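You operate a simulated robot arm through the tools that you are given. There is no shell and no other tool.

You run a simulated robot arm. Do the job below in one go: nothing can be reset, and whatever is moved stays where it is left.

Task
Push the KIT 30 module home in the control box, shut and latch its lid, then switch the box on.
Fine: open the lid for it; turn both orange latches to their stops; its green lamp must light; leave the other modules.

It is judged by the outcome, as a careful person would: the job done as asked, and still so three seconds after it is handed in. It fails if anything else is knocked over, pushed out of place, dropped, spilled or broken. Lids that push on must go on centred and level and be pressed home; caps that screw on are set level and turned clockwise until they are tight.

Robot
A 7-joint arm with a two-finger parallel gripper, fixed in place. Base frame: the origin is at the foot of the arm, x ahead of it, y to its left, z up. Units: mm, degrees, N and s.
With the tool pointing down near the work surface it reaches from about 440 to 920 mm from the base axis. Its first joint turns from -115.0 to 115.0 degrees. Payload 3.91 kg.
The tool frame sits at the grasp point between the pads (the TCP): z along the fingers, y along the line on which they close. The tips reach 30 mm beyond it. The gripper opens to 110 mm. The fingers are 20 mm wide and 10 mm thick; the gripper's body (48 by 112 mm) begins 55 mm behind the TCP.
Orientation is that of the tool frame in the base frame, as [roll, pitch, yaw] about the fixed x, y, z axes, in that order (R = Rz(yaw) Ry(pitch) Rx(roll)). With the fingers straight down and closing along the base's y, the tool's x points along the base's -x, its y along +y and its z along -z.

Tools
- The arm moves only by the tool play_rows. Its argument "increments" is a list of rows, each an object of numbers (a shift or turn left out is 0, a gripper value left out holds the last): "claw": the opening in per cent of the stroke, from 0 (shut) to 100 (fully open); "x", "y", "z": the shift along the tool's x, y, z in mm; "wx", "wy", "wz": the turn, a rotation vector about the tool's x, y, z in degrees. In form: [{"claw": .., "x": .., "y": .., "z": .., "wx": .., "wy": .., "wz": ..}, ...]. A call has 1 to 20 rows; each row is the pose to reach, as a shift and turn from the pose commanded when the call began, along the tool's axes at that moment. Each row takes 0.2 s and may step no farther than 50 mm and 8.6 degrees from the row before; otherwise, or with a gripper value out of range, the whole call is refused. A pose out of reach is approached as far as the arm can. The call stops where the force on the tool passes 70 N (or 10 N more than at its start, if that is more) or the arm is blocked; 0.2 s more then pass. Each finger travels about 153 mm/s and halts on what it meets, pressing with about 32 N; the grip force reading is that of the motor and also rises with nothing between the fingers. The clock runs only during rows and for 0.2 s after the last one: add rows that repeat a pose to give the fingers time. It gives the time, the measured TCP pose, the force on the tool (base axes), the opening and the grip force at its end, in the units of the frame above (readings bear some noise), with the torque about the TCP (base axes, N m) and any sound that the robot's microphone picked up.
- Cameras (640 x 400 px; columns grow to the right, rows downward): "scene" is fixed at [398.5, 499.3, 1627.3]; the picture's right is [-0.94, -0.34, 0.00], its down [-0.27, 0.73, -0.62] and it looks along [0.21, -0.58, -0.78] (base axes); focal length 279 px, centre (320, 200). "wrist" rides on the gripper at [72, 17, -103] in the tool frame; the picture's right is [-0.23, 0.97, 0.00], its down [-0.76, -0.18, -0.62] and it looks along [-0.61, -0.14, 0.78] (tool axes); focal length 222 px, centre (320, 200).
- camera(camera): a new picture of that camera. It takes no simulated time.
- lift_body(by): slides the trunk up (or, below 0, down) by that many mm; the arm rides with it, the base frame stays. It gives what a move gives, with no picture.
- point_at(camera, pixels): for up to 12 pixels [column, row] of the newest picture of that camera ("zoom" is the newest enlarged one), the place [x, y, z] in the base frame of the surface seen there, good to about 3 mm. It takes no simulated time.
- zoom(camera, box): a new picture of the part [left, top, right, bottom] of that camera's present view, enlarged. It takes no simulated time.
- sign_off(): hands the job in; it is judged then, once.

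Open the gripper and draw the arm clear of the work before you hand the job in, unless the task says otherwise.

The tools are called after "Emit:" as name(argument=value, ...) on one line, values as JSON. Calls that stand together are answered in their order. play_rows: Moves the arm, as the interface text tells. Its arguments: {"type":"object","properties":{"increments":{"type":"array"}},"required":["increments"]} The other tools are called the same way: lift_body (by) slides the trunk up or down; camera (camera) takes a picture; point_at (camera, pixels) gives the place of the surface under pixels of a picture; zoom (camera, box) takes an enlarged picture of a part of a camera's view; sign_off () hands the job in.

At the start:

```text
clock: 0.0
tool_pos: [452.9, 79.0, 1271.4]
ee_rot: [180.0, -0.1, 180.0]
force: [0.3, 0.0, -0.1]
ft_torque: [0.01, 0.01, 0.02]
grip_width: 110.1
grip_force: 0.1
trunk travel left (down, up): [-825.0, 165.0]
```

scene: 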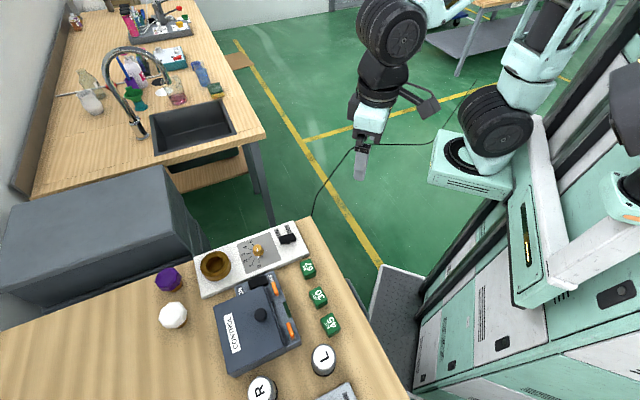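
wrist: 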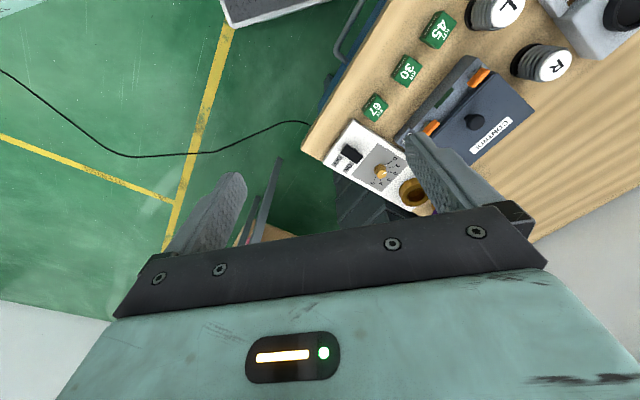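

I start with a close look at the control box (around pixel 260,320 in the scene view) and the modules beside it.

Emit:
zoom(camera="scene", box=[180, 210, 380, 400])

Emit:
zoom(camera="wrist", box=[320, 0, 600, 210])

```text
2.11 times, centred on (280, 305) of scene
```

zoom: 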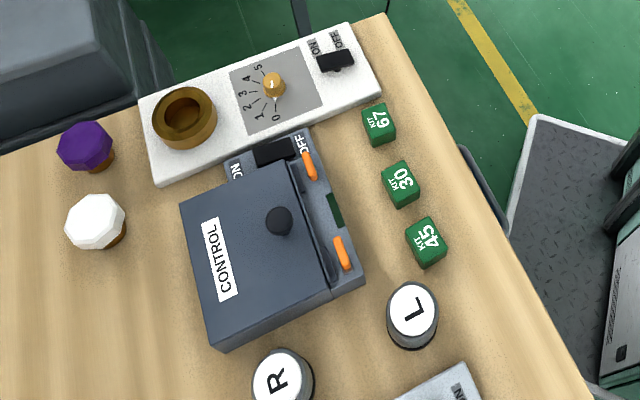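

```text
1.90 times, centred on (460, 105) of wrist
```

zoom: 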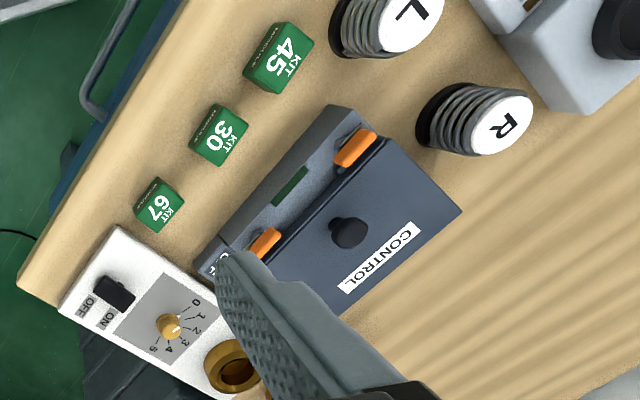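

The box lid has a knob near zoom (279,221), latches at (309,166) and (342,253), a switch at (273,152). I measure them and the modules.

Emit:
zoom(camera="scene", box=[205, 260, 305, 380])

Emit:
point_at(camera="scene", pixels=[[309, 270], [318, 298], [331, 324], [262, 314], [272, 288], [289, 329], [285, 307], [264, 281], [215, 306], [230, 374], [270, 289], [300, 343]])

```text
3.33 times, centred on (255, 320) of scene
```

zoom: 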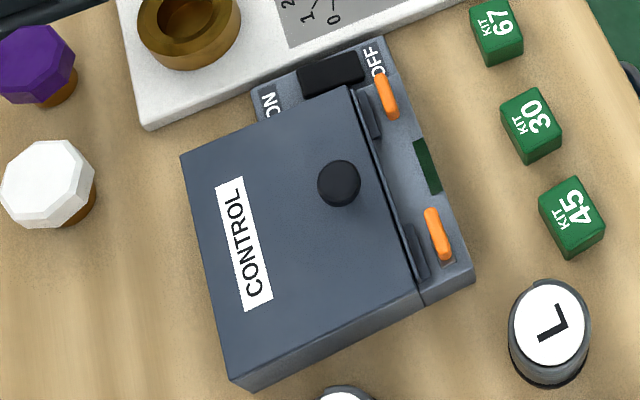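

```text
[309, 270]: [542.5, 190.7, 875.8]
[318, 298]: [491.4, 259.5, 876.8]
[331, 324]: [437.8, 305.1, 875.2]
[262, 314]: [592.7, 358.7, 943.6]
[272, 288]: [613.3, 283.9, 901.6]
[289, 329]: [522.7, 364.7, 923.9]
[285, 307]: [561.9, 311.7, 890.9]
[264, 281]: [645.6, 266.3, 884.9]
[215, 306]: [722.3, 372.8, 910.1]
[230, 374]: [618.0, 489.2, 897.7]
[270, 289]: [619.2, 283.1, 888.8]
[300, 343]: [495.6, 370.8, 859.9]
```

I measure more points via the zoomed picture: the latches (386,96), (437,235), knob (339,183), green window (427,166), box corners, table.

Emit:
point_at(camera="zoom", pixels=[[380, 85], [391, 108], [432, 220], [443, 250], [339, 183], [427, 166], [330, 75], [200, 170], [245, 370], [410, 295], [345, 100], [463, 275]])

Emit:
point_at(camera="scene", pixels=[[340, 290], [200, 350], [254, 249], [288, 238], [322, 360], [263, 388], [173, 315], [168, 279], [300, 310], [215, 266], [198, 292], [301, 256]])

```text
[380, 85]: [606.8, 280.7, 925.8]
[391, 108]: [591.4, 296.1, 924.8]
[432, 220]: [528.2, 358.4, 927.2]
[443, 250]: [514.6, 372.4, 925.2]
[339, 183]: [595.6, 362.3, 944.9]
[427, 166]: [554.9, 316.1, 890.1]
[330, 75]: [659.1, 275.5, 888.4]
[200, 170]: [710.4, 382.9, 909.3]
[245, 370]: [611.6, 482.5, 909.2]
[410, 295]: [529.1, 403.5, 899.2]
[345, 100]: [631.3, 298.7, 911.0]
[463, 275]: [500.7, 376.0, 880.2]
```

```text
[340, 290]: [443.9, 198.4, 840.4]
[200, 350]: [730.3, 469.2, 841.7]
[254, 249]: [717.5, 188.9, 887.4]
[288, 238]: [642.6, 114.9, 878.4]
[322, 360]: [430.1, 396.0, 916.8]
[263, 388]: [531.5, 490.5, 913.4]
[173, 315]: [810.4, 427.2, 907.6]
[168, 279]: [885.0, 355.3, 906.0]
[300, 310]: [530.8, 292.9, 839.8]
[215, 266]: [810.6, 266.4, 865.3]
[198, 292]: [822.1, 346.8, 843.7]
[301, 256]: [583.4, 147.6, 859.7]
```

Table top is at z≈840, lid top ≈910, knob ≈(595,362,945), latches ≈(599,288) and (521,366) so the box's long axis runs at about 135°. I move the wrist camera in, yawed 45°, to see the front of the box.

Emit:
play_rows(increments=[{"x": -5.1, "y": 21.1, "z": 24, "wz": -4.5}, {"x": -10.2, "y": 42.2, "z": 48, "wz": -9}, {"x": -15.3, "y": 63.3, "z": 72, "wz": -13.5}, {"x": -20.4, "y": 84.4, "z": 96, "wz": -18}, {"x": -25.5, "y": 105.5, "z": 120, "wz": -22.5}, {"x": -30.6, "y": 126.6, "z": 144, "wz": -27}, {"x": -35.7, "y": 147.7, "z": 168, "wz": -31.5}, {"x": -40.8, "y": 168.8, "z": 192, "wz": -36}, {"x": -45.9, "y": 189.9, "z": 216, "wz": -40.5}, {"x": -51, "y": 211, "z": 240, "wz": -45}, {"x": -51, "y": 211, "z": 240, "wz": -45}])

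```text
clock: 2.4
tool_pos: [505.9, 291.2, 1031.8]
ee_rot: [-180.0, 0.0, -134.9]
force: [-0.4, -0.6, 0.0]
ft_torque: [0.0, 0.02, 0.01]
grip_width: 109.5
grip_force: 0.1
trunk travel left (down, up): [-825.0, 165.0]
```

The arm arrived at (506,291,1032) with yaw −135°. I take pictures from both cameras.

Emit:
camera(camera="wrist")

Emit:
camera(camera="scene")

```text
taken
```

wrist: 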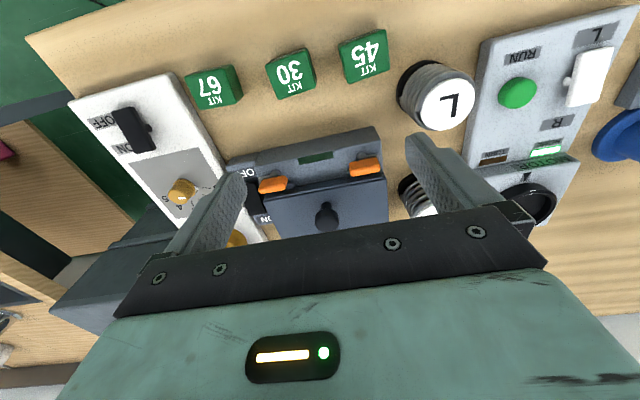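

```text
taken
```

scene: 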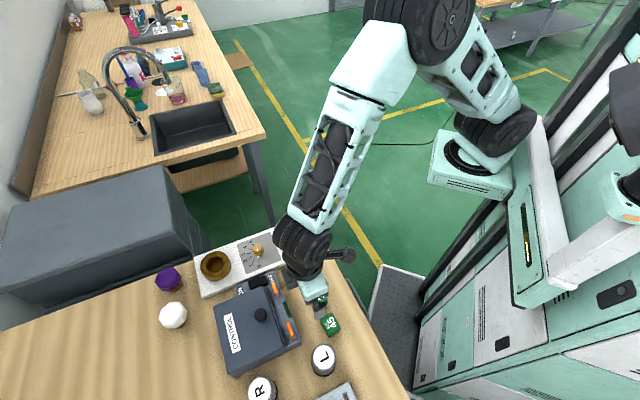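

The wrist picture shows the box's front deck with both orange latches (273,184), (365,167). I zoom in on it.

Emit:
zoom(camera="wrist", box=[210, 110, 410, 240])

Emit:
zoom(camera="wrist", box=[180, 20, 400, 130])

```text
3.08 times, centred on (310, 175) of wrist
```

zoom: 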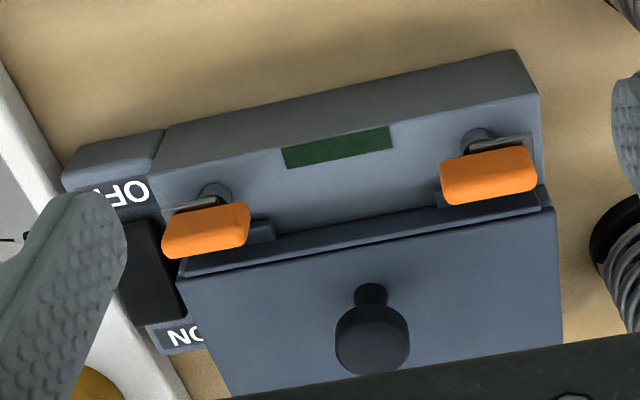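

```text
2.91 times, centred on (290, 75) of wrist
```

zoom: 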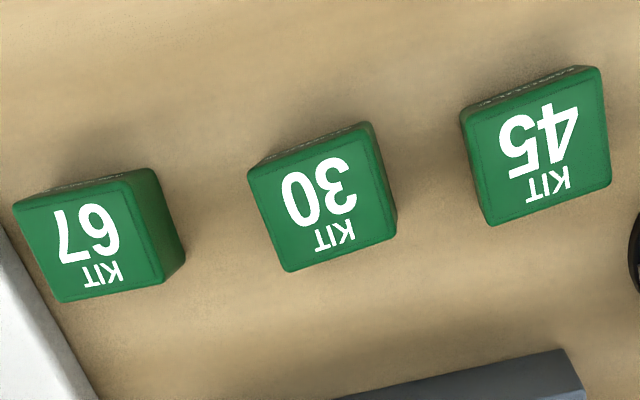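

I measure the latches, deck edges, knob and switch from this closer view.

Emit:
zoom(camera="wrist", box=[210, 110, 410, 240])

Emit:
point_at(camera="zoom", pixels=[[172, 245], [242, 225], [448, 190], [530, 168], [372, 335], [340, 147], [215, 190], [478, 137], [185, 275], [550, 210], [145, 260], [262, 232]])

Emit:
point_at(camera="wrist", pixels=[[270, 78], [285, 111], [315, 99], [308, 63], [292, 75], [290, 87], [213, 88], [363, 55]])

```text
3.08 times, centred on (310, 175) of wrist
```

zoom: 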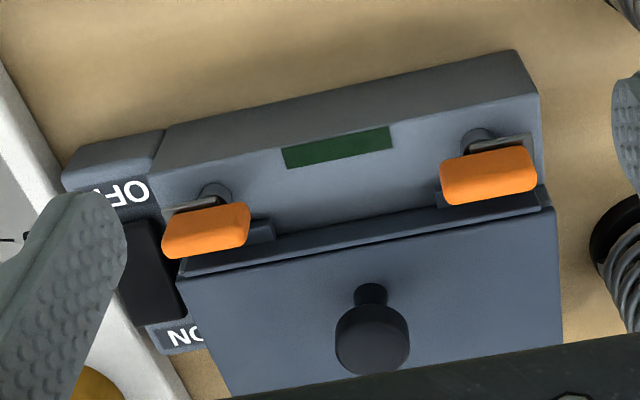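

```text
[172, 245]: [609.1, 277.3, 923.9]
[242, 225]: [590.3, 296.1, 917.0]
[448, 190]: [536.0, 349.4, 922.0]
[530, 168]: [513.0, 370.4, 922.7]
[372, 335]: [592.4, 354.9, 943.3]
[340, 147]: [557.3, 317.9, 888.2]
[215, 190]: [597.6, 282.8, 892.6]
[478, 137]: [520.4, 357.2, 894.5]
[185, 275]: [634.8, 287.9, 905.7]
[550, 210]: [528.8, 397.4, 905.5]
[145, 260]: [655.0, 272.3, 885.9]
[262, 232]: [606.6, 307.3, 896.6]
```

```text
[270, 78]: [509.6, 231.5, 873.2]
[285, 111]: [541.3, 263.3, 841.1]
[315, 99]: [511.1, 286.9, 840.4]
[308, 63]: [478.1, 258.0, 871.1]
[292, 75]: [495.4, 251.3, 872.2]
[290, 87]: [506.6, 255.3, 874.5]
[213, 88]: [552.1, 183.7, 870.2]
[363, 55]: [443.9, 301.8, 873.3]
```

The left finger hides the switch, so I shift the wrist along the box (tool −y 70) and forward 40 for a clean look at it.

Emit:
play_rows(increments=[{"x": -10, "y": -18}, {"x": -20, "y": -36}, {"x": -30, "y": -54}, {"x": -40, "y": -70}, {"x": -40, "y": -70}])

Emit:
zoom(camera="wrist", box=[220, 60, 440, 200])

Emit:
camera(camera="wrist")

```text
clock: 3.6
tool_pos: [584.1, 270.2, 1031.2]
ee_rot: [-180.0, 0.0, -135.0]
force: [-0.6, -0.2, 0.2]
ft_torque: [0.02, -0.01, 0.01]
grip_width: 109.9
grip_force: 0.0
trunk travel left (down, up): [-825.0, 165.0]
```

```text
2.86 times, centred on (330, 130) of wrist
```

zoom: 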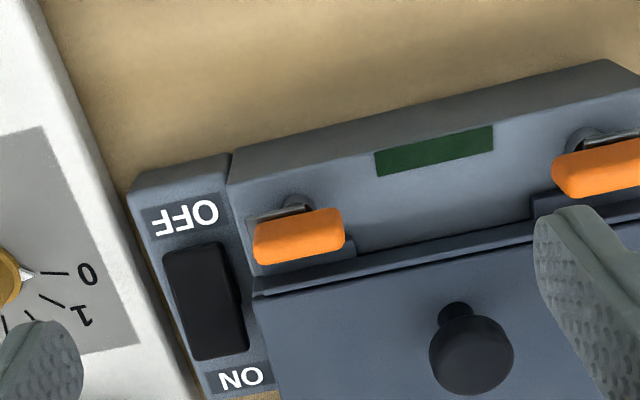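

```text
taken
```

wrist: 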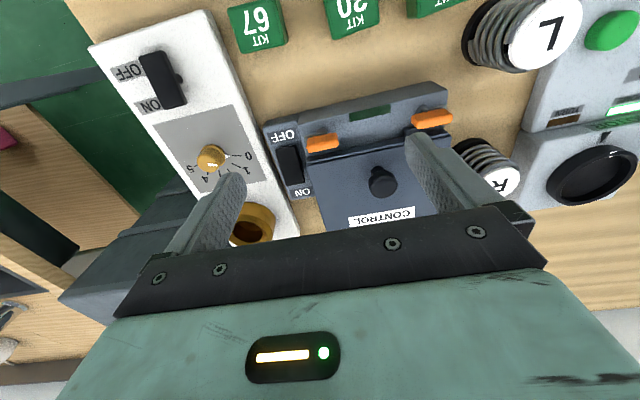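

The switch is a black rocker with OFF at the front end and ON at the rear end. I measure its ends, the panel, the latch's stem and the lid tab.

Emit:
point_at(camera="zoom", pixels=[[190, 255], [200, 275], [207, 300], [215, 325], [222, 348], [185, 220], [240, 378], [295, 207], [265, 217], [350, 250], [262, 262], [470, 355]])

Emit:
zoom(camera="wrist", box=[260, 100, 360, 200])

```text
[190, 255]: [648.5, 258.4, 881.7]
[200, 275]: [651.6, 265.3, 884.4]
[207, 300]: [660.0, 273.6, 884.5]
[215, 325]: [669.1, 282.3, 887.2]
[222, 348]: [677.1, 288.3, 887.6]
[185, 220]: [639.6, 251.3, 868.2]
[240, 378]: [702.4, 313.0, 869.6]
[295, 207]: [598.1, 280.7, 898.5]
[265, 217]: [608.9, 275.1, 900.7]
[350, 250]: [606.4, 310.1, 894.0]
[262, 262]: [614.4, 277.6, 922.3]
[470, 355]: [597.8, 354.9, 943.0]
```

```text
4.00 times, centred on (310, 150) of wrist
```

zoom: 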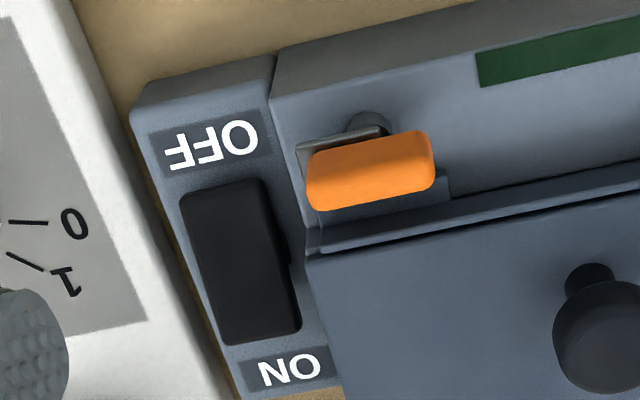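

The rocker's ON (rear) end stands higher (888 vs 882), so it is off now. The latches lie parallel to the lid edge with their cam plates clear of the lid. Next I look closely at the knob at (383,183).

Emit:
zoom(camera="wrist", box=[340, 145, 420, 210])

Emit:
zoom(camera="scene", box=[235, 290, 305, 340])

```text
6.15 times, centred on (380, 178) of wrist
```

zoom: 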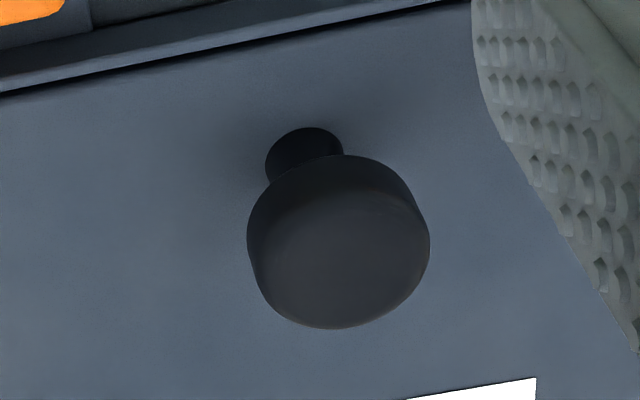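

```text
8.00 times, centred on (270, 315) of scene
```

zoom: 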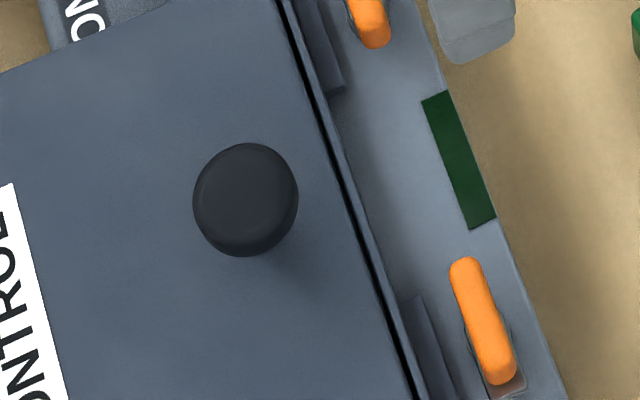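

I measure the knob's rim points and the lid tabs in the scene zoom.

Emit:
point_at(camera="zoom", pixels=[[245, 198], [200, 198], [290, 200], [245, 150], [245, 248], [318, 45], [430, 350], [120, 200], [330, 180], [410, 160], [400, 389], [360, 100]])

Emit:
zoom(camera="wrist", box=[340, 145, 420, 210])

Emit:
point_at(camera="zoom", pixels=[[338, 250], [260, 235], [420, 245], [335, 320], [340, 185], [305, 150], [200, 100], [250, 40]])

```text
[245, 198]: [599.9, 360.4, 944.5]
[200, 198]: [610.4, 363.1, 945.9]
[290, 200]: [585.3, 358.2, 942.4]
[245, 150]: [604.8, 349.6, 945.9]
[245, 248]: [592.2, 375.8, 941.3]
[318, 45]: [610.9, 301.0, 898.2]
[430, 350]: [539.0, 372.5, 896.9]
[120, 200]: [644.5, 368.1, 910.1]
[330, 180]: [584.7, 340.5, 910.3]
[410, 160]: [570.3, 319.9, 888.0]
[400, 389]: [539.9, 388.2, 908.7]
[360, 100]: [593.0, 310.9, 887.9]
```

```text
6.15 times, centred on (380, 178) of wrist
```

zoom: 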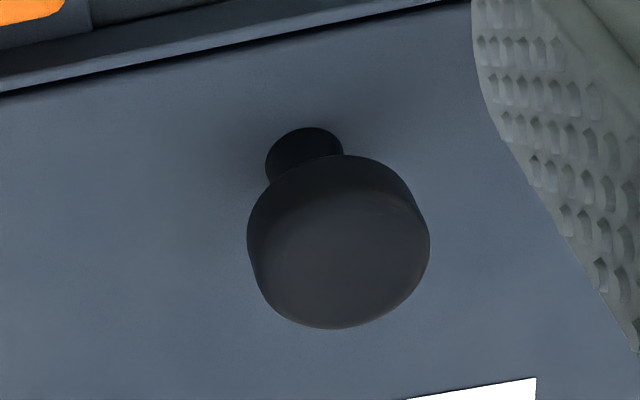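

```text
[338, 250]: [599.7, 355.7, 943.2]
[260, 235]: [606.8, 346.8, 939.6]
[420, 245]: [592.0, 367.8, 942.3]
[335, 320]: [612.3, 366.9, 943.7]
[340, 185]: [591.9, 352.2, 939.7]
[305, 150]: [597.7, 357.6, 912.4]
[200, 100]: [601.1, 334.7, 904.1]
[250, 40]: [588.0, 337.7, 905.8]
```

The knob's centre is about (599,360), top at 943, about 30 mm wide. I move over it with the fingers half closed, and then down to TCP z≈951.

Emit:
play_rows(increments=[{"claw": 60, "x": -18.5, "y": 13}, {"x": -37, "y": 26}, {"x": -55.5, "y": 39}, {"x": -74, "y": 52.4}, {"x": -74, "y": 52.4, "z": 20}, {"x": -74, "y": 52.4, "z": 40}, {"x": -74, "y": 52.4, "z": 60}, {"x": -74, "y": 52.4, "z": 72}, {"x": -74, "y": 52.4, "z": 80}, {"x": -74, "y": 52.4, "z": 80}])

Emit:
camera(camera="wrist")

Emit:
camera(camera="scene")

```text
clock: 5.8
tool_pos: [598.5, 359.6, 951.5]
ee_rot: [180.0, -0.1, -135.0]
force: [0.3, 0.1, -0.8]
ft_torque: [0.02, 0.02, -0.02]
grip_width: 66.1
grip_force: 0.1
trunk travel left (down, up): [-825.0, 165.0]
```

```text
taken
```

wrist: 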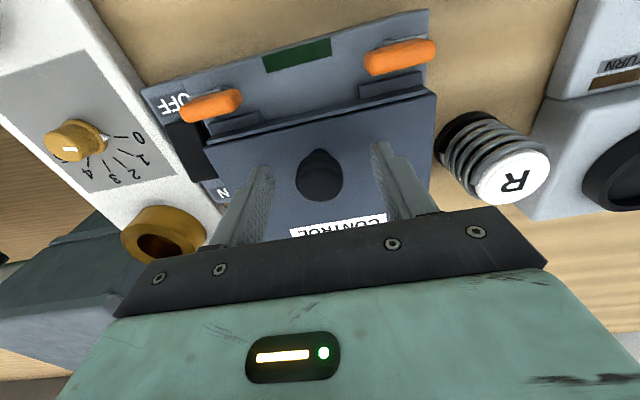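

```text
taken
```

scene: 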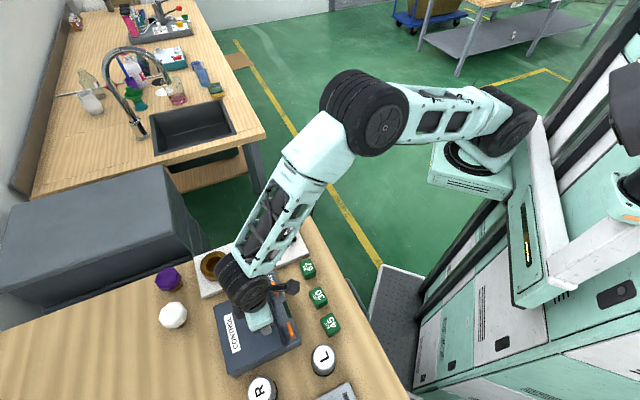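

The knob sits between the fingers (320,178). I close on it.

Emit:
play_rows(increments=[{"claw": 40}, {"claw": 20}, {"claw": 15}, {"claw": 15}, {"claw": 15}])

Emit:
zoom(camera="wrist", box=[150, 0, 470, 200])

```text
clock: 7.0
tool_pos: [598.0, 358.1, 949.6]
ee_rot: [-180.0, 0.0, -135.0]
force: [4.2, -5.8, 0.0]
ft_torque: [-0.12, -0.07, -0.04]
grip_width: 29.2
grip_force: 45.1
trunk travel left (down, up): [-825.0, 165.0]
```

```text
2.00 times, centred on (310, 100) of wrist
```

zoom: 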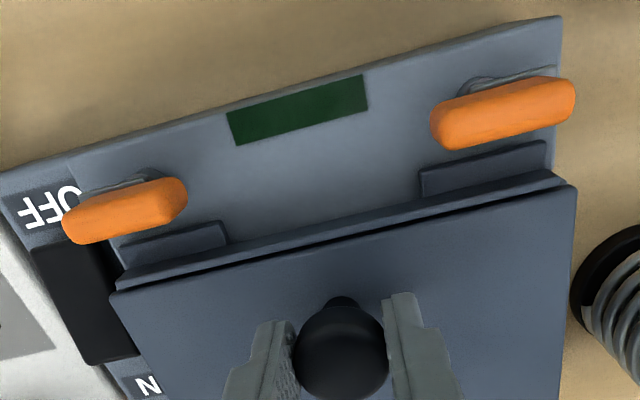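

The grip holds the knob (29 mm). I lift gently along an arc about the estimated hinge (100 mm behind the knob), to about 10°, and read the forces.

Emit:
play_rows(increments=[{"x": -0.7, "y": -1, "z": -1.7}, {"x": -1.4, "y": -1, "z": -3.5}, {"x": -2.8, "y": -1, "z": -6.2}, {"x": -4.5, "y": -1, "z": -9.5}, {"x": -6.4, "y": -1, "z": -13.5}, {"x": -8.3, "y": -1, "z": -16.8}, {"x": -8.3, "y": -1, "z": -16.8}])

Emit:
camera(camera="wrist")

Emit:
camera(camera="scene")

```text
clock: 8.6
tool_pos: [603.4, 363.4, 968.1]
ee_rot: [179.9, -0.2, -135.0]
force: [-15.0, -15.8, -3.7]
ft_torque: [-1.13, 1.15, -0.03]
grip_width: 29.1
grip_force: 44.9
trunk travel left (down, up): [-825.0, 165.0]
```

```text
taken
```

wrist: 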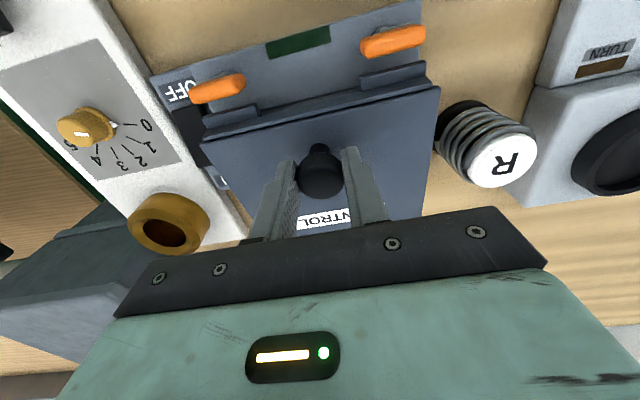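

```text
taken
```

scene: 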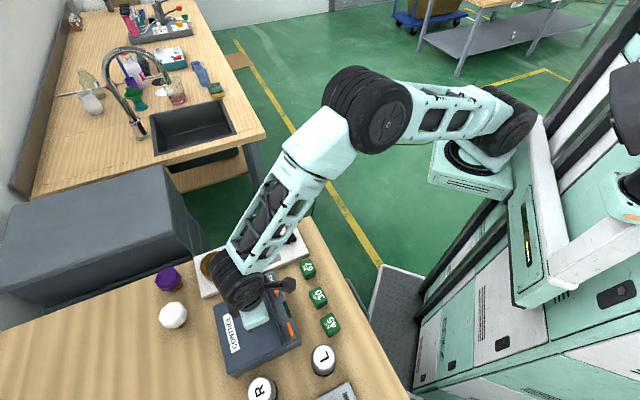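

The lid seems to follow with about 20 N and 1.6 N m about the hinge direction. I check how far the lid front edge has risen.

Emit:
point_at(camera="wrist", pixels=[[215, 142], [425, 97], [320, 122], [400, 160], [300, 235], [240, 160], [400, 200], [380, 80]])

Emit:
zoom(camera="wrist", box=[150, 0, 470, 240])

```text
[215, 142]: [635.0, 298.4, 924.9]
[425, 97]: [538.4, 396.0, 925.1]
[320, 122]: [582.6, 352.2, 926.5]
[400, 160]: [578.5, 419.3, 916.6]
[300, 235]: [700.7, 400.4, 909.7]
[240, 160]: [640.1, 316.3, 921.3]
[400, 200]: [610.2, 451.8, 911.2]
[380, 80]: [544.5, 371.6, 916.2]
```

```text
1.67 times, centred on (310, 120) of wrist
```

zoom: 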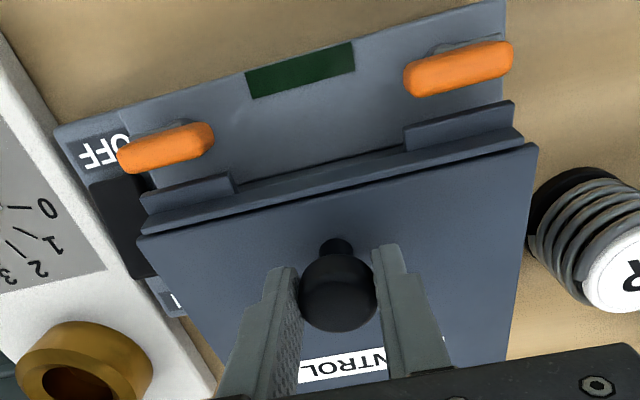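

The lid is about 8° open and hinged near v=778 (its tabs move with it). To avoid twisting in the grip I turn the tool with the lid: first relieve 8°, then follow the arc rigidly to about 20°.

Emit:
play_rows(increments=[{"x": -1.3, "wy": 4}, {"x": -2.6, "wy": 8}, {"x": -6.6, "z": -4.6, "wy": 11}, {"x": -10.6, "z": -9.2, "wy": 14}, {"x": -15.1, "z": -13.4, "wy": 17}, {"x": -19.6, "z": -17.5, "wy": 20}, {"x": -19.6, "z": -17.5, "wy": 20}])

Emit:
camera(camera="wrist")

Emit:
camera(camera="scene")

```text
clock: 10.2
tool_pos: [617.4, 376.7, 985.8]
ee_rot: [-180.0, -20.0, -134.9]
force: [-12.4, -10.5, 18.1]
ft_torque: [0.3, -0.19, 0.01]
grip_width: 29.0
grip_force: 44.6
trunk travel left (down, up): [-825.0, 165.0]
```

```text
taken
```

wrist: 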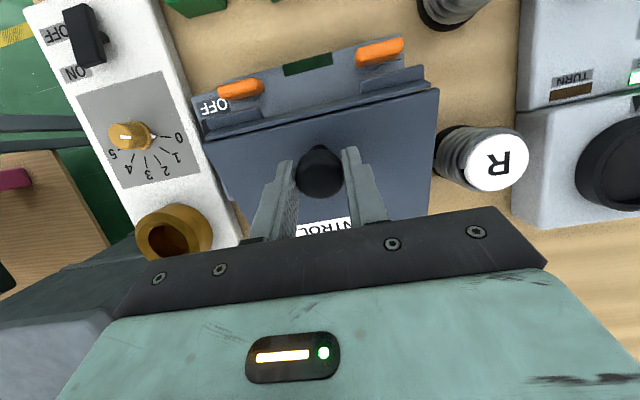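

```text
taken
```

scene: 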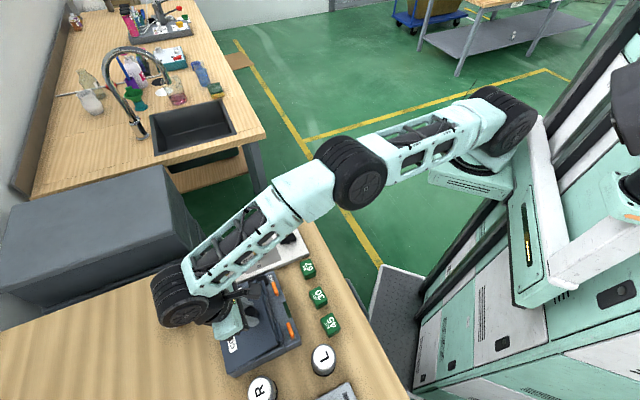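

The arm follows well; the 24 N is radial, so my hinge estimate is slightly off. I measure the lid plane now to correct the hinge.

Emit:
point_at(camera="wrist", pixels=[[215, 140], [430, 93], [330, 120], [240, 150], [420, 120], [420, 170], [400, 210], [250, 175], [310, 225], [320, 232], [320, 190], [370, 128]])

Emit:
zoom(camera="scene", box=[195, 260, 315, 385])

```text
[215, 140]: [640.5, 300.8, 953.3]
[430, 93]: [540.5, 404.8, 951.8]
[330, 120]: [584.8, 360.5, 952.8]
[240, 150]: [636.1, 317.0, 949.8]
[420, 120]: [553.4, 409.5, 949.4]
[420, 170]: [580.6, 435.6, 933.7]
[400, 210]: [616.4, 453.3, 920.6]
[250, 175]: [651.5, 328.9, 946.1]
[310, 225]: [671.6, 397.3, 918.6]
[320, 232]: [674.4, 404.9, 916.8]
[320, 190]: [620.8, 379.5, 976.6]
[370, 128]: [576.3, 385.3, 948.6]
```

```text
3.20 times, centred on (255, 322) of scene
```

zoom: 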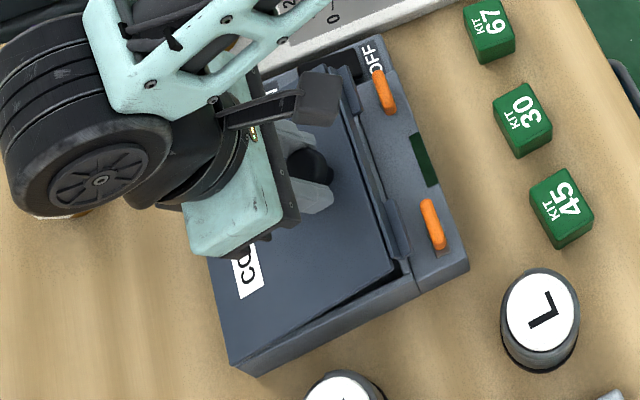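

The lid is at about 20.5°, hinge near (v 778, z 895). I continue the arc to about 45° with a small outward correction.

Emit:
play_rows(increments=[{"x": -2, "z": -4.6, "wy": 2.5}, {"x": -4.3, "z": -9.2, "wy": 5}, {"x": -7, "z": -13.4, "wy": 7.5}, {"x": -10, "z": -17.6, "wy": 10}, {"x": -13.4, "z": -21.4, "wy": 12.5}, {"x": -17, "z": -25.1, "wy": 15}, {"x": -20.7, "z": -28.7, "wy": 17.5}, {"x": -24.6, "z": -32.1, "wy": 20}, {"x": -28.7, "z": -35.3, "wy": 22.5}, {"x": -32.9, "z": -38.3, "wy": 25}, {"x": -32.9, "z": -38.3, "wy": 25}])

Emit:
camera(camera="wrist")

Emit:
camera(camera="scene")

```text
clock: 12.6
tool_pos: [593.6, 310.6, 1012.1]
ee_rot: [180.0, -44.9, -135.1]
force: [0.0, -0.5, 0.5]
ft_torque: [0.01, 0.03, -0.02]
grip_width: 16.6
grip_force: 0.1
out of reach, approached as far as the arm can: row 2, 3, 4, 5, 6, 7, 8, 9, 10, 11
trunk travel left (down, up): [-825.0, 165.0]
```

```text
taken
```

wrist: 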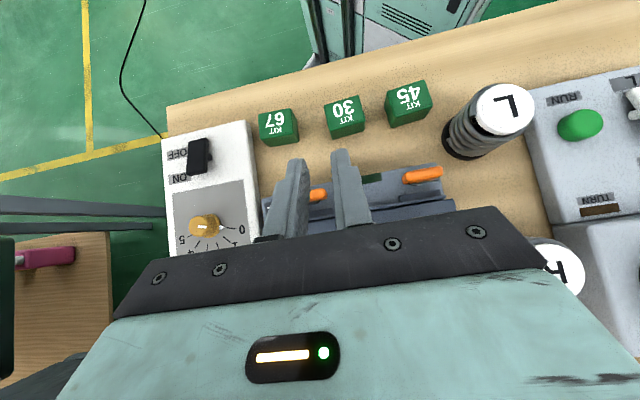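

```text
taken
```

scene: 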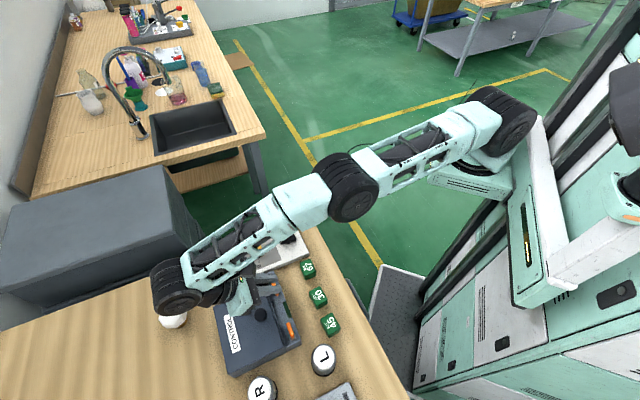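

The arm ran out of reach and the lid slipped off and fell shut. I check the shoulder's height and the lid's condition to decide on trunk height.

Emit:
point_at(camera="scene", pixels=[[505, 120], [350, 185], [470, 165], [175, 285], [420, 145], [290, 200]])

Emit:
zoom(camera="scene", box=[150, 250, 350, 400])

```text
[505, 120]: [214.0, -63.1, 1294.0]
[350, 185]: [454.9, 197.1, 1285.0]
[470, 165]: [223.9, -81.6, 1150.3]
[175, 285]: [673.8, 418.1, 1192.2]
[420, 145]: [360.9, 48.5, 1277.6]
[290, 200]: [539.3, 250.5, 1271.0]
```

```text
2.67 times, centred on (250, 325) of scene
```

zoom: 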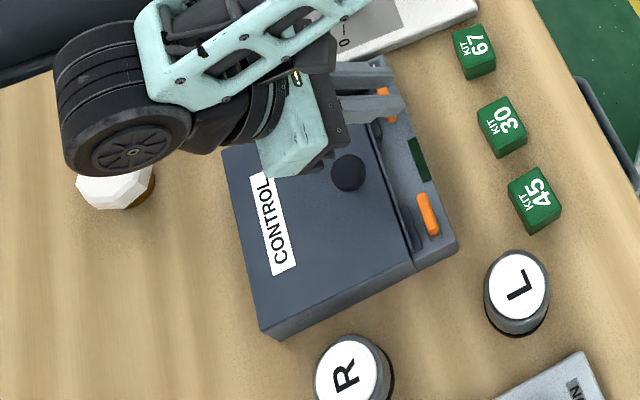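

The lid is shut and undamaged; the wrist cannot tilt that far back. I will instead grip with the tool tilted toward the hinge (from the front) and let it swing to upright. First I make a small turn back to see which commanded pose the arm works from.

Emit:
play_rows(increments=[{"z": -5, "wy": -6}, {"z": -10, "wy": -12}, {"z": -15, "wy": -18}, {"z": -20, "wy": -24}, {"z": -20, "wy": -24}])

```text
clock: 13.8
tool_pos: [604.7, 321.0, 1024.3]
ee_rot: [-179.9, -21.0, -135.0]
force: [-0.4, -0.4, -0.3]
ft_torque: [0.0, -0.03, 0.02]
grip_width: 16.7
grip_force: 0.0
trunk travel left (down, up): [-825.0, 165.0]
```

The commanded pose follows the reached one, good. I now swing the tool to 30° tilt toward the hinge, above and in front of the knob, and open the fingers to 60 mm.

Emit:
play_rows(increments=[{"claw": 55, "wy": -6.5, "y": 4}, {"wy": -13, "y": 8}, {"wy": -19.5, "y": 12}, {"wy": -26, "y": 16}, {"wy": -32.5, "y": 20, "x": 1, "z": 7}, {"wy": -39, "y": 24, "x": 2, "z": 14}, {"wy": -45, "y": 28, "x": 3, "z": 21}, {"wy": -51, "y": 31, "x": 4, "z": 27.6}, {"wy": -51, "y": 31, "x": 4, "z": 27.6}])

Emit:
camera(camera="wrist")

Emit:
camera(camera="scene")

```text
clock: 15.8
tool_pos: [573.6, 332.9, 1000.8]
ee_rot: [180.0, 30.1, -135.0]
force: [-0.2, -0.6, -0.7]
ft_torque: [0.01, -0.02, -0.03]
grip_width: 60.5
grip_force: 0.1
trunk travel left (down, up): [-825.0, 165.0]
```

```text
taken
```

wrist: 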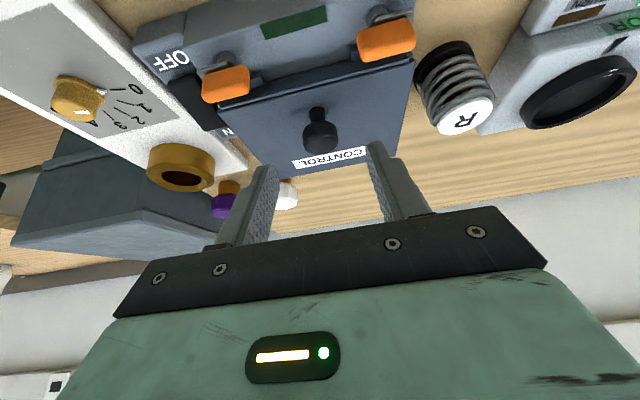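

```text
taken
```

scene: 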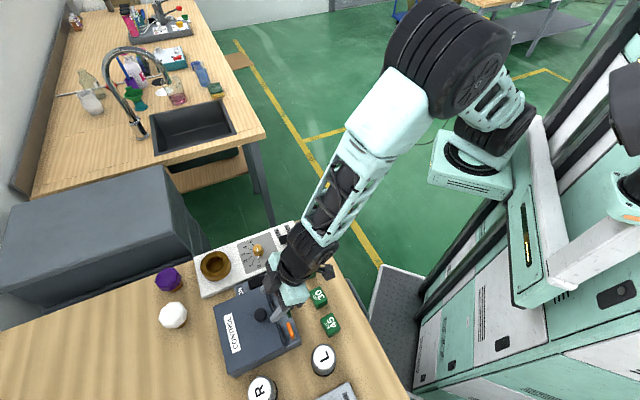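

The knob is well seen at (320,132). I measure the knob, latches and lamp again to check that the box has not moved and to fix the knob's height.

Emit:
zoom(camera="wrist", box=[170, 0, 430, 180])

Emit:
point_at(camera="zoom", pixels=[[370, 338], [335, 335], [405, 330], [370, 310], [360, 285], [308, 55], [120, 205], [190, 195], [470, 100], [595, 80], [362, 260], [370, 360]])

```text
2.22 times, centred on (300, 90) of wrist
```

zoom: 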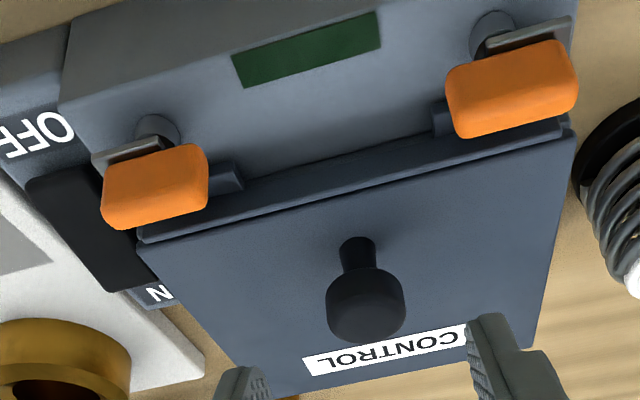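

```text
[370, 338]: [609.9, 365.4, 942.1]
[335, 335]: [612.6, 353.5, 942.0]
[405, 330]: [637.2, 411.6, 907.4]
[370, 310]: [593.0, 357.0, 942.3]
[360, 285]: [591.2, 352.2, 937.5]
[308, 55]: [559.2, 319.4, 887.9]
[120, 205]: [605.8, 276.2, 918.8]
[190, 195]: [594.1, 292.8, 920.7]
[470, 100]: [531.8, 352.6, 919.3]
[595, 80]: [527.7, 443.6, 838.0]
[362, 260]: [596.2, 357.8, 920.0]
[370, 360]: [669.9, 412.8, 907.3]
```

The box is in place (lamp within 2 mm). I advance 60 mm along the fingers onto the knob, then close lightly.

Emit:
play_rows(increments=[{"z": 15}, {"z": 30}, {"z": 45}, {"z": 53}, {"z": 60}, {"z": 60, "claw": 40}, {"z": 60, "claw": 30}, {"z": 60, "claw": 26}, {"z": 60, "claw": 26}, {"z": 60, "claw": 26}])

Emit:
camera(camera="wrist")

```text
clock: 18.0
tool_pos: [594.9, 354.4, 947.9]
ee_rot: [179.9, 30.0, -135.0]
force: [-0.2, 1.8, -0.5]
ft_torque: [0.0, 0.0, -0.01]
grip_width: 29.4
grip_force: 13.6
trunk travel left (down, up): [-825.0, 165.0]
```

```text
taken
```

wrist: 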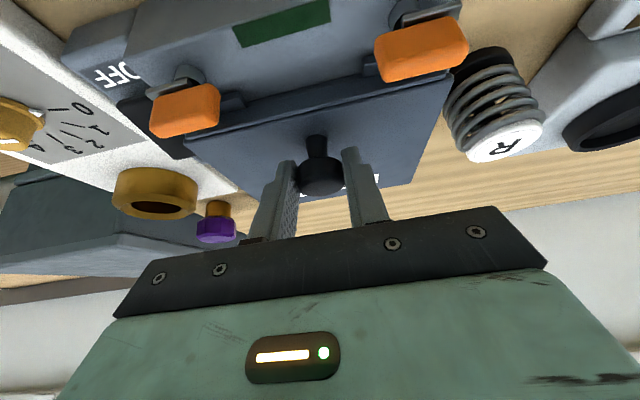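

Light grip of 13.6 N holds. I raise the lid rigidly with the tool turning from −30° toward upright, first 15°.

Emit:
play_rows(increments=[{"claw": 24.5, "x": 0, "z": 0}, {"x": -4.4, "z": -2.8, "wy": 2.5}, {"x": -8.9, "z": -5.4, "wy": 5}, {"x": -13.5, "z": -7.8, "wy": 7.5}, {"x": -18.2, "z": -9.9, "wy": 10}, {"x": -23, "z": -11.9, "wy": 12.5}, {"x": -27.9, "z": -13.7, "wy": 15}, {"x": -27.9, "z": -13.7, "wy": 15}])

```text
clock: 19.8
tool_pos: [604.4, 365.6, 974.5]
ee_rot: [180.0, 14.8, -135.0]
force: [-22.4, -24.5, 21.6]
ft_torque: [0.05, -0.13, 0.0]
grip_width: 28.9
grip_force: 45.3
trunk travel left (down, up): [-825.0, 165.0]
```

The pose readings fit a hinge at v≈781, z≈905 instead. I correct for it, and go on to 30° open with the tool becoming upright.

Emit:
play_rows(increments=[{"x": 2.1, "z": -1.7}, {"x": -2, "z": -4.8, "wy": 2.5}, {"x": -6.2, "z": -7.8, "wy": 5}, {"x": -10.5, "z": -10.5, "wy": 7.5}, {"x": -15, "z": -13.1, "wy": 10}, {"x": -19.5, "z": -15.4, "wy": 12.5}, {"x": -24.2, "z": -17.6, "wy": 15}, {"x": -24.2, "z": -17.6, "wy": 15}])

Emit:
camera(camera="wrist")

```text
clock: 21.6
tool_pos: [620.0, 379.0, 997.9]
ee_rot: [-179.9, 0.2, -135.0]
force: [-6.6, -10.6, 19.3]
ft_torque: [0.36, -0.37, -0.03]
grip_width: 29.1
grip_force: 45.4
trunk travel left (down, up): [-825.0, 165.0]
```

```text
taken
```

wrist: 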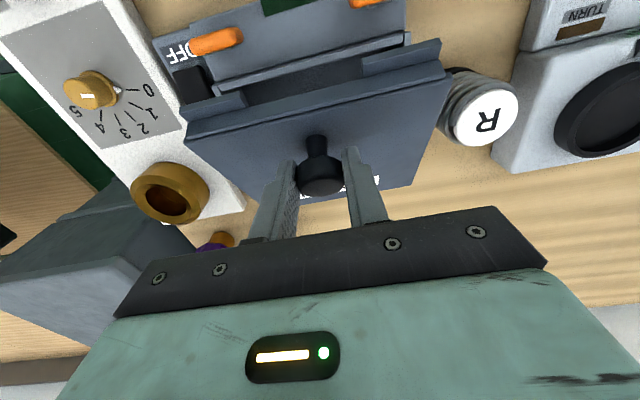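

The lid is 30° open and the tool upright. Now I loosen the grip to the light level and let the knob pivot in the pads while I keep the tool upright, to about 50°.

Emit:
play_rows(increments=[{"claw": 26, "x": 1, "z": -0.9}, {"x": 1, "z": -0.9}, {"x": -2.5, "z": -4}, {"x": -6.1, "z": -7.1}, {"x": -9.8, "z": -9.9}, {"x": -13.7, "z": -12.5}, {"x": -17.7, "z": -15}, {"x": -21.8, "z": -17.3}, {"x": -26, "z": -19.4}, {"x": -30.2, "z": -21.4}, {"x": -30.2, "z": -21.4}])

Emit:
camera(camera="wrist")

```text
clock: 24.0
tool_pos: [641.9, 401.5, 1018.7]
ee_rot: [-179.9, 0.0, -135.0]
force: [0.7, 0.2, -0.2]
ft_torque: [0.0, -0.04, 0.0]
grip_width: 28.9
grip_force: 0.1
trunk travel left (down, up): [-825.0, 165.0]
```

```text
taken
```

wrist: 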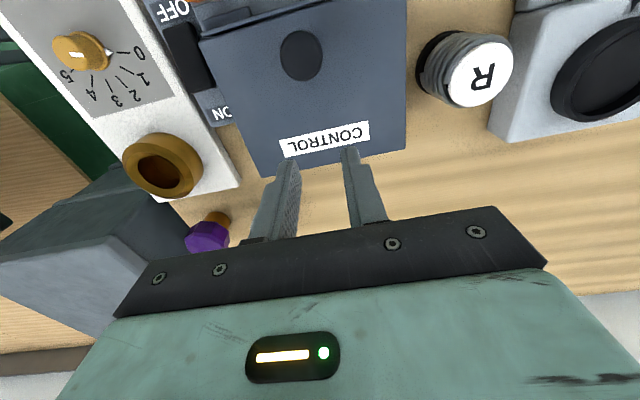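

The light grip let go and the lid closed again. I will redo it with a firmer grip, starting with the tool 50° tilted so less pivoting is needed. First I go back to a pre-grasp pose in front of the knob.

Emit:
play_rows(increments=[{"claw": 55, "x": 15.5, "wy": -6.25}, {"x": 31, "wy": -12.5}, {"x": 46.5, "wy": -18.75}, {"x": 62, "wy": -25}, {"x": 77.5, "wy": -31.25, "z": 5}, {"x": 93, "wy": -37.5, "z": 12}, {"x": 108.6, "wy": -43.75, "z": 20}, {"x": 124.1, "wy": -50, "z": 28.7}, {"x": 124.1, "wy": -50, "z": 28.7}])

Emit:
camera(camera="wrist")

Emit:
camera(camera="scene")

```text
clock: 26.0
tool_pos: [553.6, 313.2, 989.6]
ee_rot: [180.0, 50.0, -135.0]
force: [-0.4, 0.5, 0.6]
ft_torque: [0.01, -0.02, -0.02]
grip_width: 60.3
grip_force: 0.1
trunk travel left (down, up): [-825.0, 165.0]
```

```text
taken
```

wrist: 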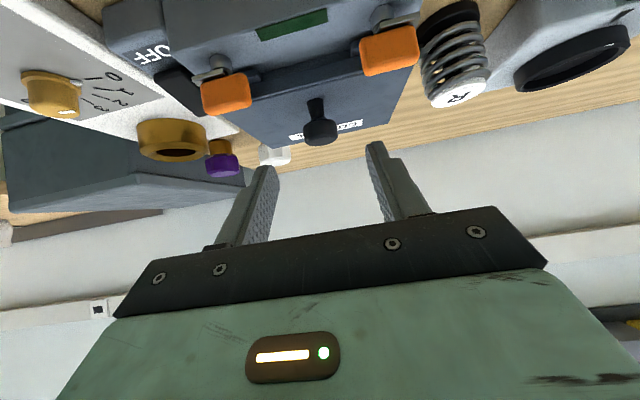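

```text
taken
```

scene: 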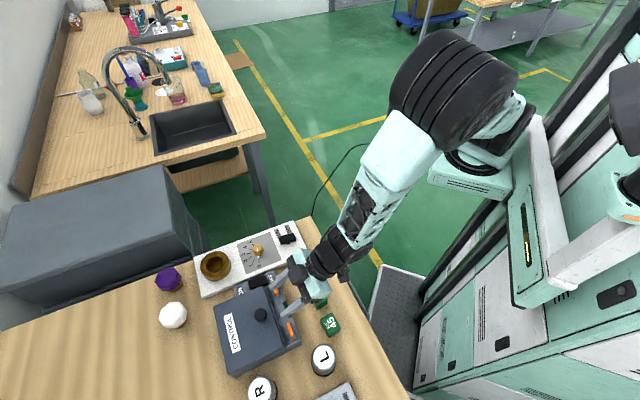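

The knob is at (320,125) straight ahead of the fingers. I advance 70 mm along the tool and close firmly.

Emit:
play_rows(increments=[{"z": 15}, {"z": 30}, {"z": 45}, {"z": 58}, {"z": 65}, {"z": 70}, {"z": 70, "claw": 40}, {"z": 70, "claw": 28}, {"z": 70, "claw": 24.5}, {"z": 70, "claw": 24.5}, {"z": 70, "claw": 24.5}])

Emit:
zoom(camera="wrist", box=[170, 0, 490, 200])

```text
clock: 28.4
tool_pos: [592.4, 351.2, 944.4]
ee_rot: [-180.0, 50.0, -135.0]
force: [2.4, -1.1, -2.2]
ft_torque: [-0.05, -0.01, -0.01]
grip_width: 28.9
grip_force: 44.8
trunk travel left (down, up): [-825.0, 165.0]
```

```text
2.00 times, centred on (330, 100) of wrist
```

zoom: 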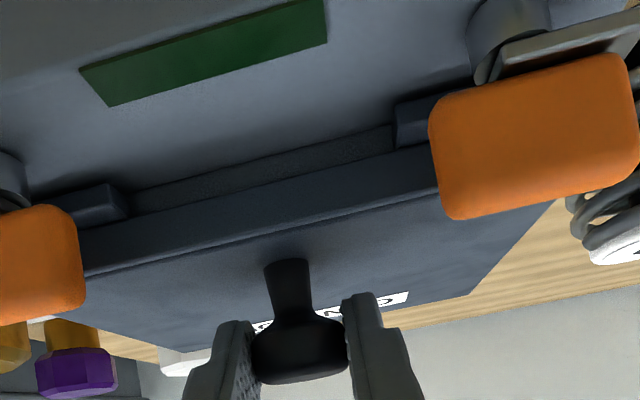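

Grip is firm at 45 N. I lift rigidly about the corrected hinge (781, 905) to 20°.

Emit:
play_rows(increments=[{"x": -5, "z": -1.7, "wy": 2.5}, {"x": -10, "z": -3.3, "wy": 5}, {"x": -15.1, "z": -4.6, "wy": 7.5}, {"x": -20.2, "z": -5.8, "wy": 10}, {"x": -25.4, "z": -6.6, "wy": 12.5}, {"x": -30.6, "z": -7.3, "wy": 15}, {"x": -35.8, "z": -7.7, "wy": 17.5}, {"x": -41, "z": -7.9, "wy": 20}, {"x": -41, "z": -7.9, "wy": 20}])

```text
clock: 30.4
tool_pos: [605.9, 364.8, 981.9]
ee_rot: [180.0, 30.0, -135.0]
force: [0.1, -3.9, 12.8]
ft_torque: [0.83, -0.91, 0.0]
grip_width: 28.9
grip_force: 44.7
trunk travel left (down, up): [-825.0, 165.0]
```

Forces are small (13 N). I continue rigidly to 40°, letting the tool lag slightly in turn.

Emit:
play_rows(increments=[{"x": -5, "z": -1.9, "wy": 2}, {"x": -10, "z": -3.5, "wy": 4}, {"x": -15.1, "z": -4.9, "wy": 6.5}, {"x": -20.2, "z": -6.1, "wy": 9}, {"x": -25.4, "z": -7, "wy": 11}, {"x": -30.6, "z": -7.6, "wy": 13.5}, {"x": -35.8, "z": -8, "wy": 16}, {"x": -41, "z": -8.2, "wy": 18.5}, {"x": -41, "z": -8.2, "wy": 18.5}])

Emit:
camera(camera="wrist")

Emit:
camera(camera="scene")

```text
clock: 32.4
tool_pos: [627.2, 386.6, 1010.7]
ee_rot: [180.0, 11.6, -135.0]
force: [-14.1, -15.8, 25.1]
ft_torque: [-0.2, 0.21, 0.02]
grip_width: 28.9
grip_force: 44.9
trunk travel left (down, up): [-825.0, 165.0]
```

```text
taken
```

wrist: 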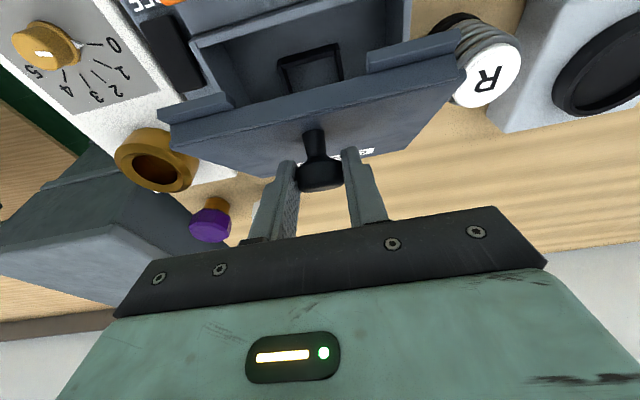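

```text
taken
```

scene: 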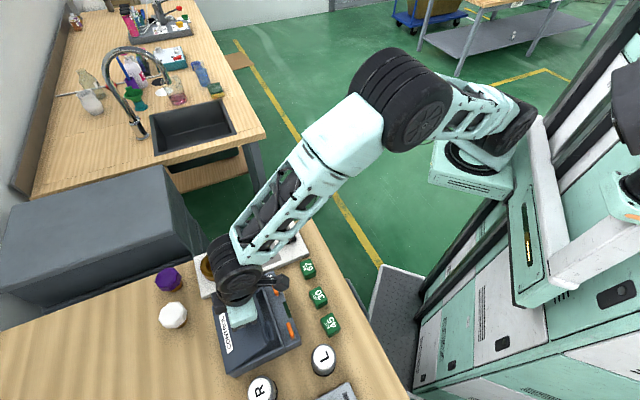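

The socket inside the box is now visible at (310,65). The hinge fits (784, 910) best; I relax that offset and continue to 60°, tool reaching upright.

Emit:
play_rows(increments=[{"x": 1.7, "z": -3.6}, {"x": -3.3, "z": -5.6, "wy": 2.2}, {"x": -8.3, "z": -7.5, "wy": 4.5}, {"x": -13.4, "z": -8.9, "wy": 6.5}, {"x": -18.4, "z": -10.1, "wy": 8.5}, {"x": -23.4, "z": -11.1, "wy": 10}, {"x": -28.4, "z": -12, "wy": 11.5}, {"x": -33.1, "z": -12.7, "wy": 11.5}, {"x": -37.8, "z": -13.2, "wy": 11.5}, {"x": -37.8, "z": -13.2, "wy": 11.5}])

Emit:
camera(camera="wrist")

```text
clock: 34.6
tool_pos: [652.3, 412.0, 1030.1]
ee_rot: [-179.9, -0.1, -135.0]
force: [-9.3, -6.9, -6.3]
ft_torque: [-1.07, 1.03, 0.05]
grip_width: 29.3
grip_force: 45.3
trunk travel left (down, up): [-825.0, 165.0]
```

```text
taken
```

wrist: 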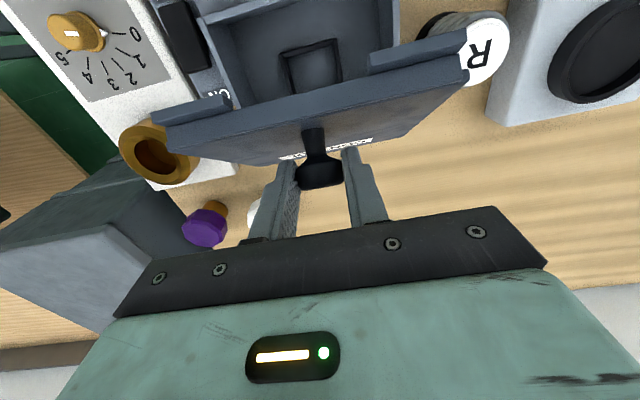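

Small forces; torsion 1.5 N m as the knob pivots. I continue to 80° with the tool upright.

Emit:
play_rows(increments=[{"x": -4.6, "z": -1.3}, {"x": -9.3, "z": -2.3}, {"x": -14, "z": -3.1}, {"x": -18.6, "z": -3.7}, {"x": -23.4, "z": -4.1}, {"x": -28.2, "z": -4.3}, {"x": -33, "z": -4.3}, {"x": -37.7, "z": -4.1}, {"x": -37.7, "z": -4.1}])

Emit:
camera(camera="wrist")

```text
clock: 36.6
tool_pos: [678.0, 439.6, 1034.4]
ee_rot: [180.0, 0.3, -135.0]
force: [-5.2, -4.7, 18.2]
ft_torque: [-0.59, 0.69, -0.03]
grip_width: 29.1
grip_force: 44.7
trunk travel left (down, up): [-825.0, 165.0]
```

```text
taken
```

wrist: 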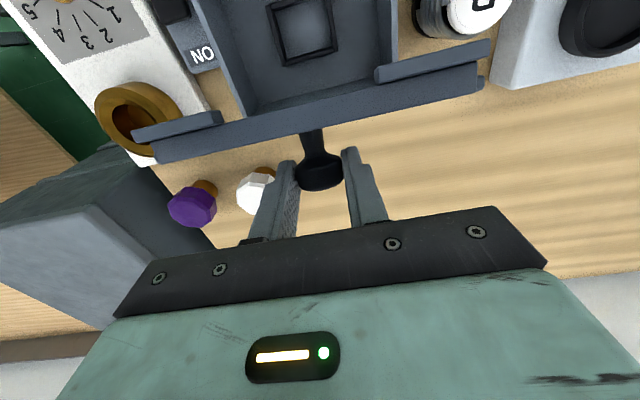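

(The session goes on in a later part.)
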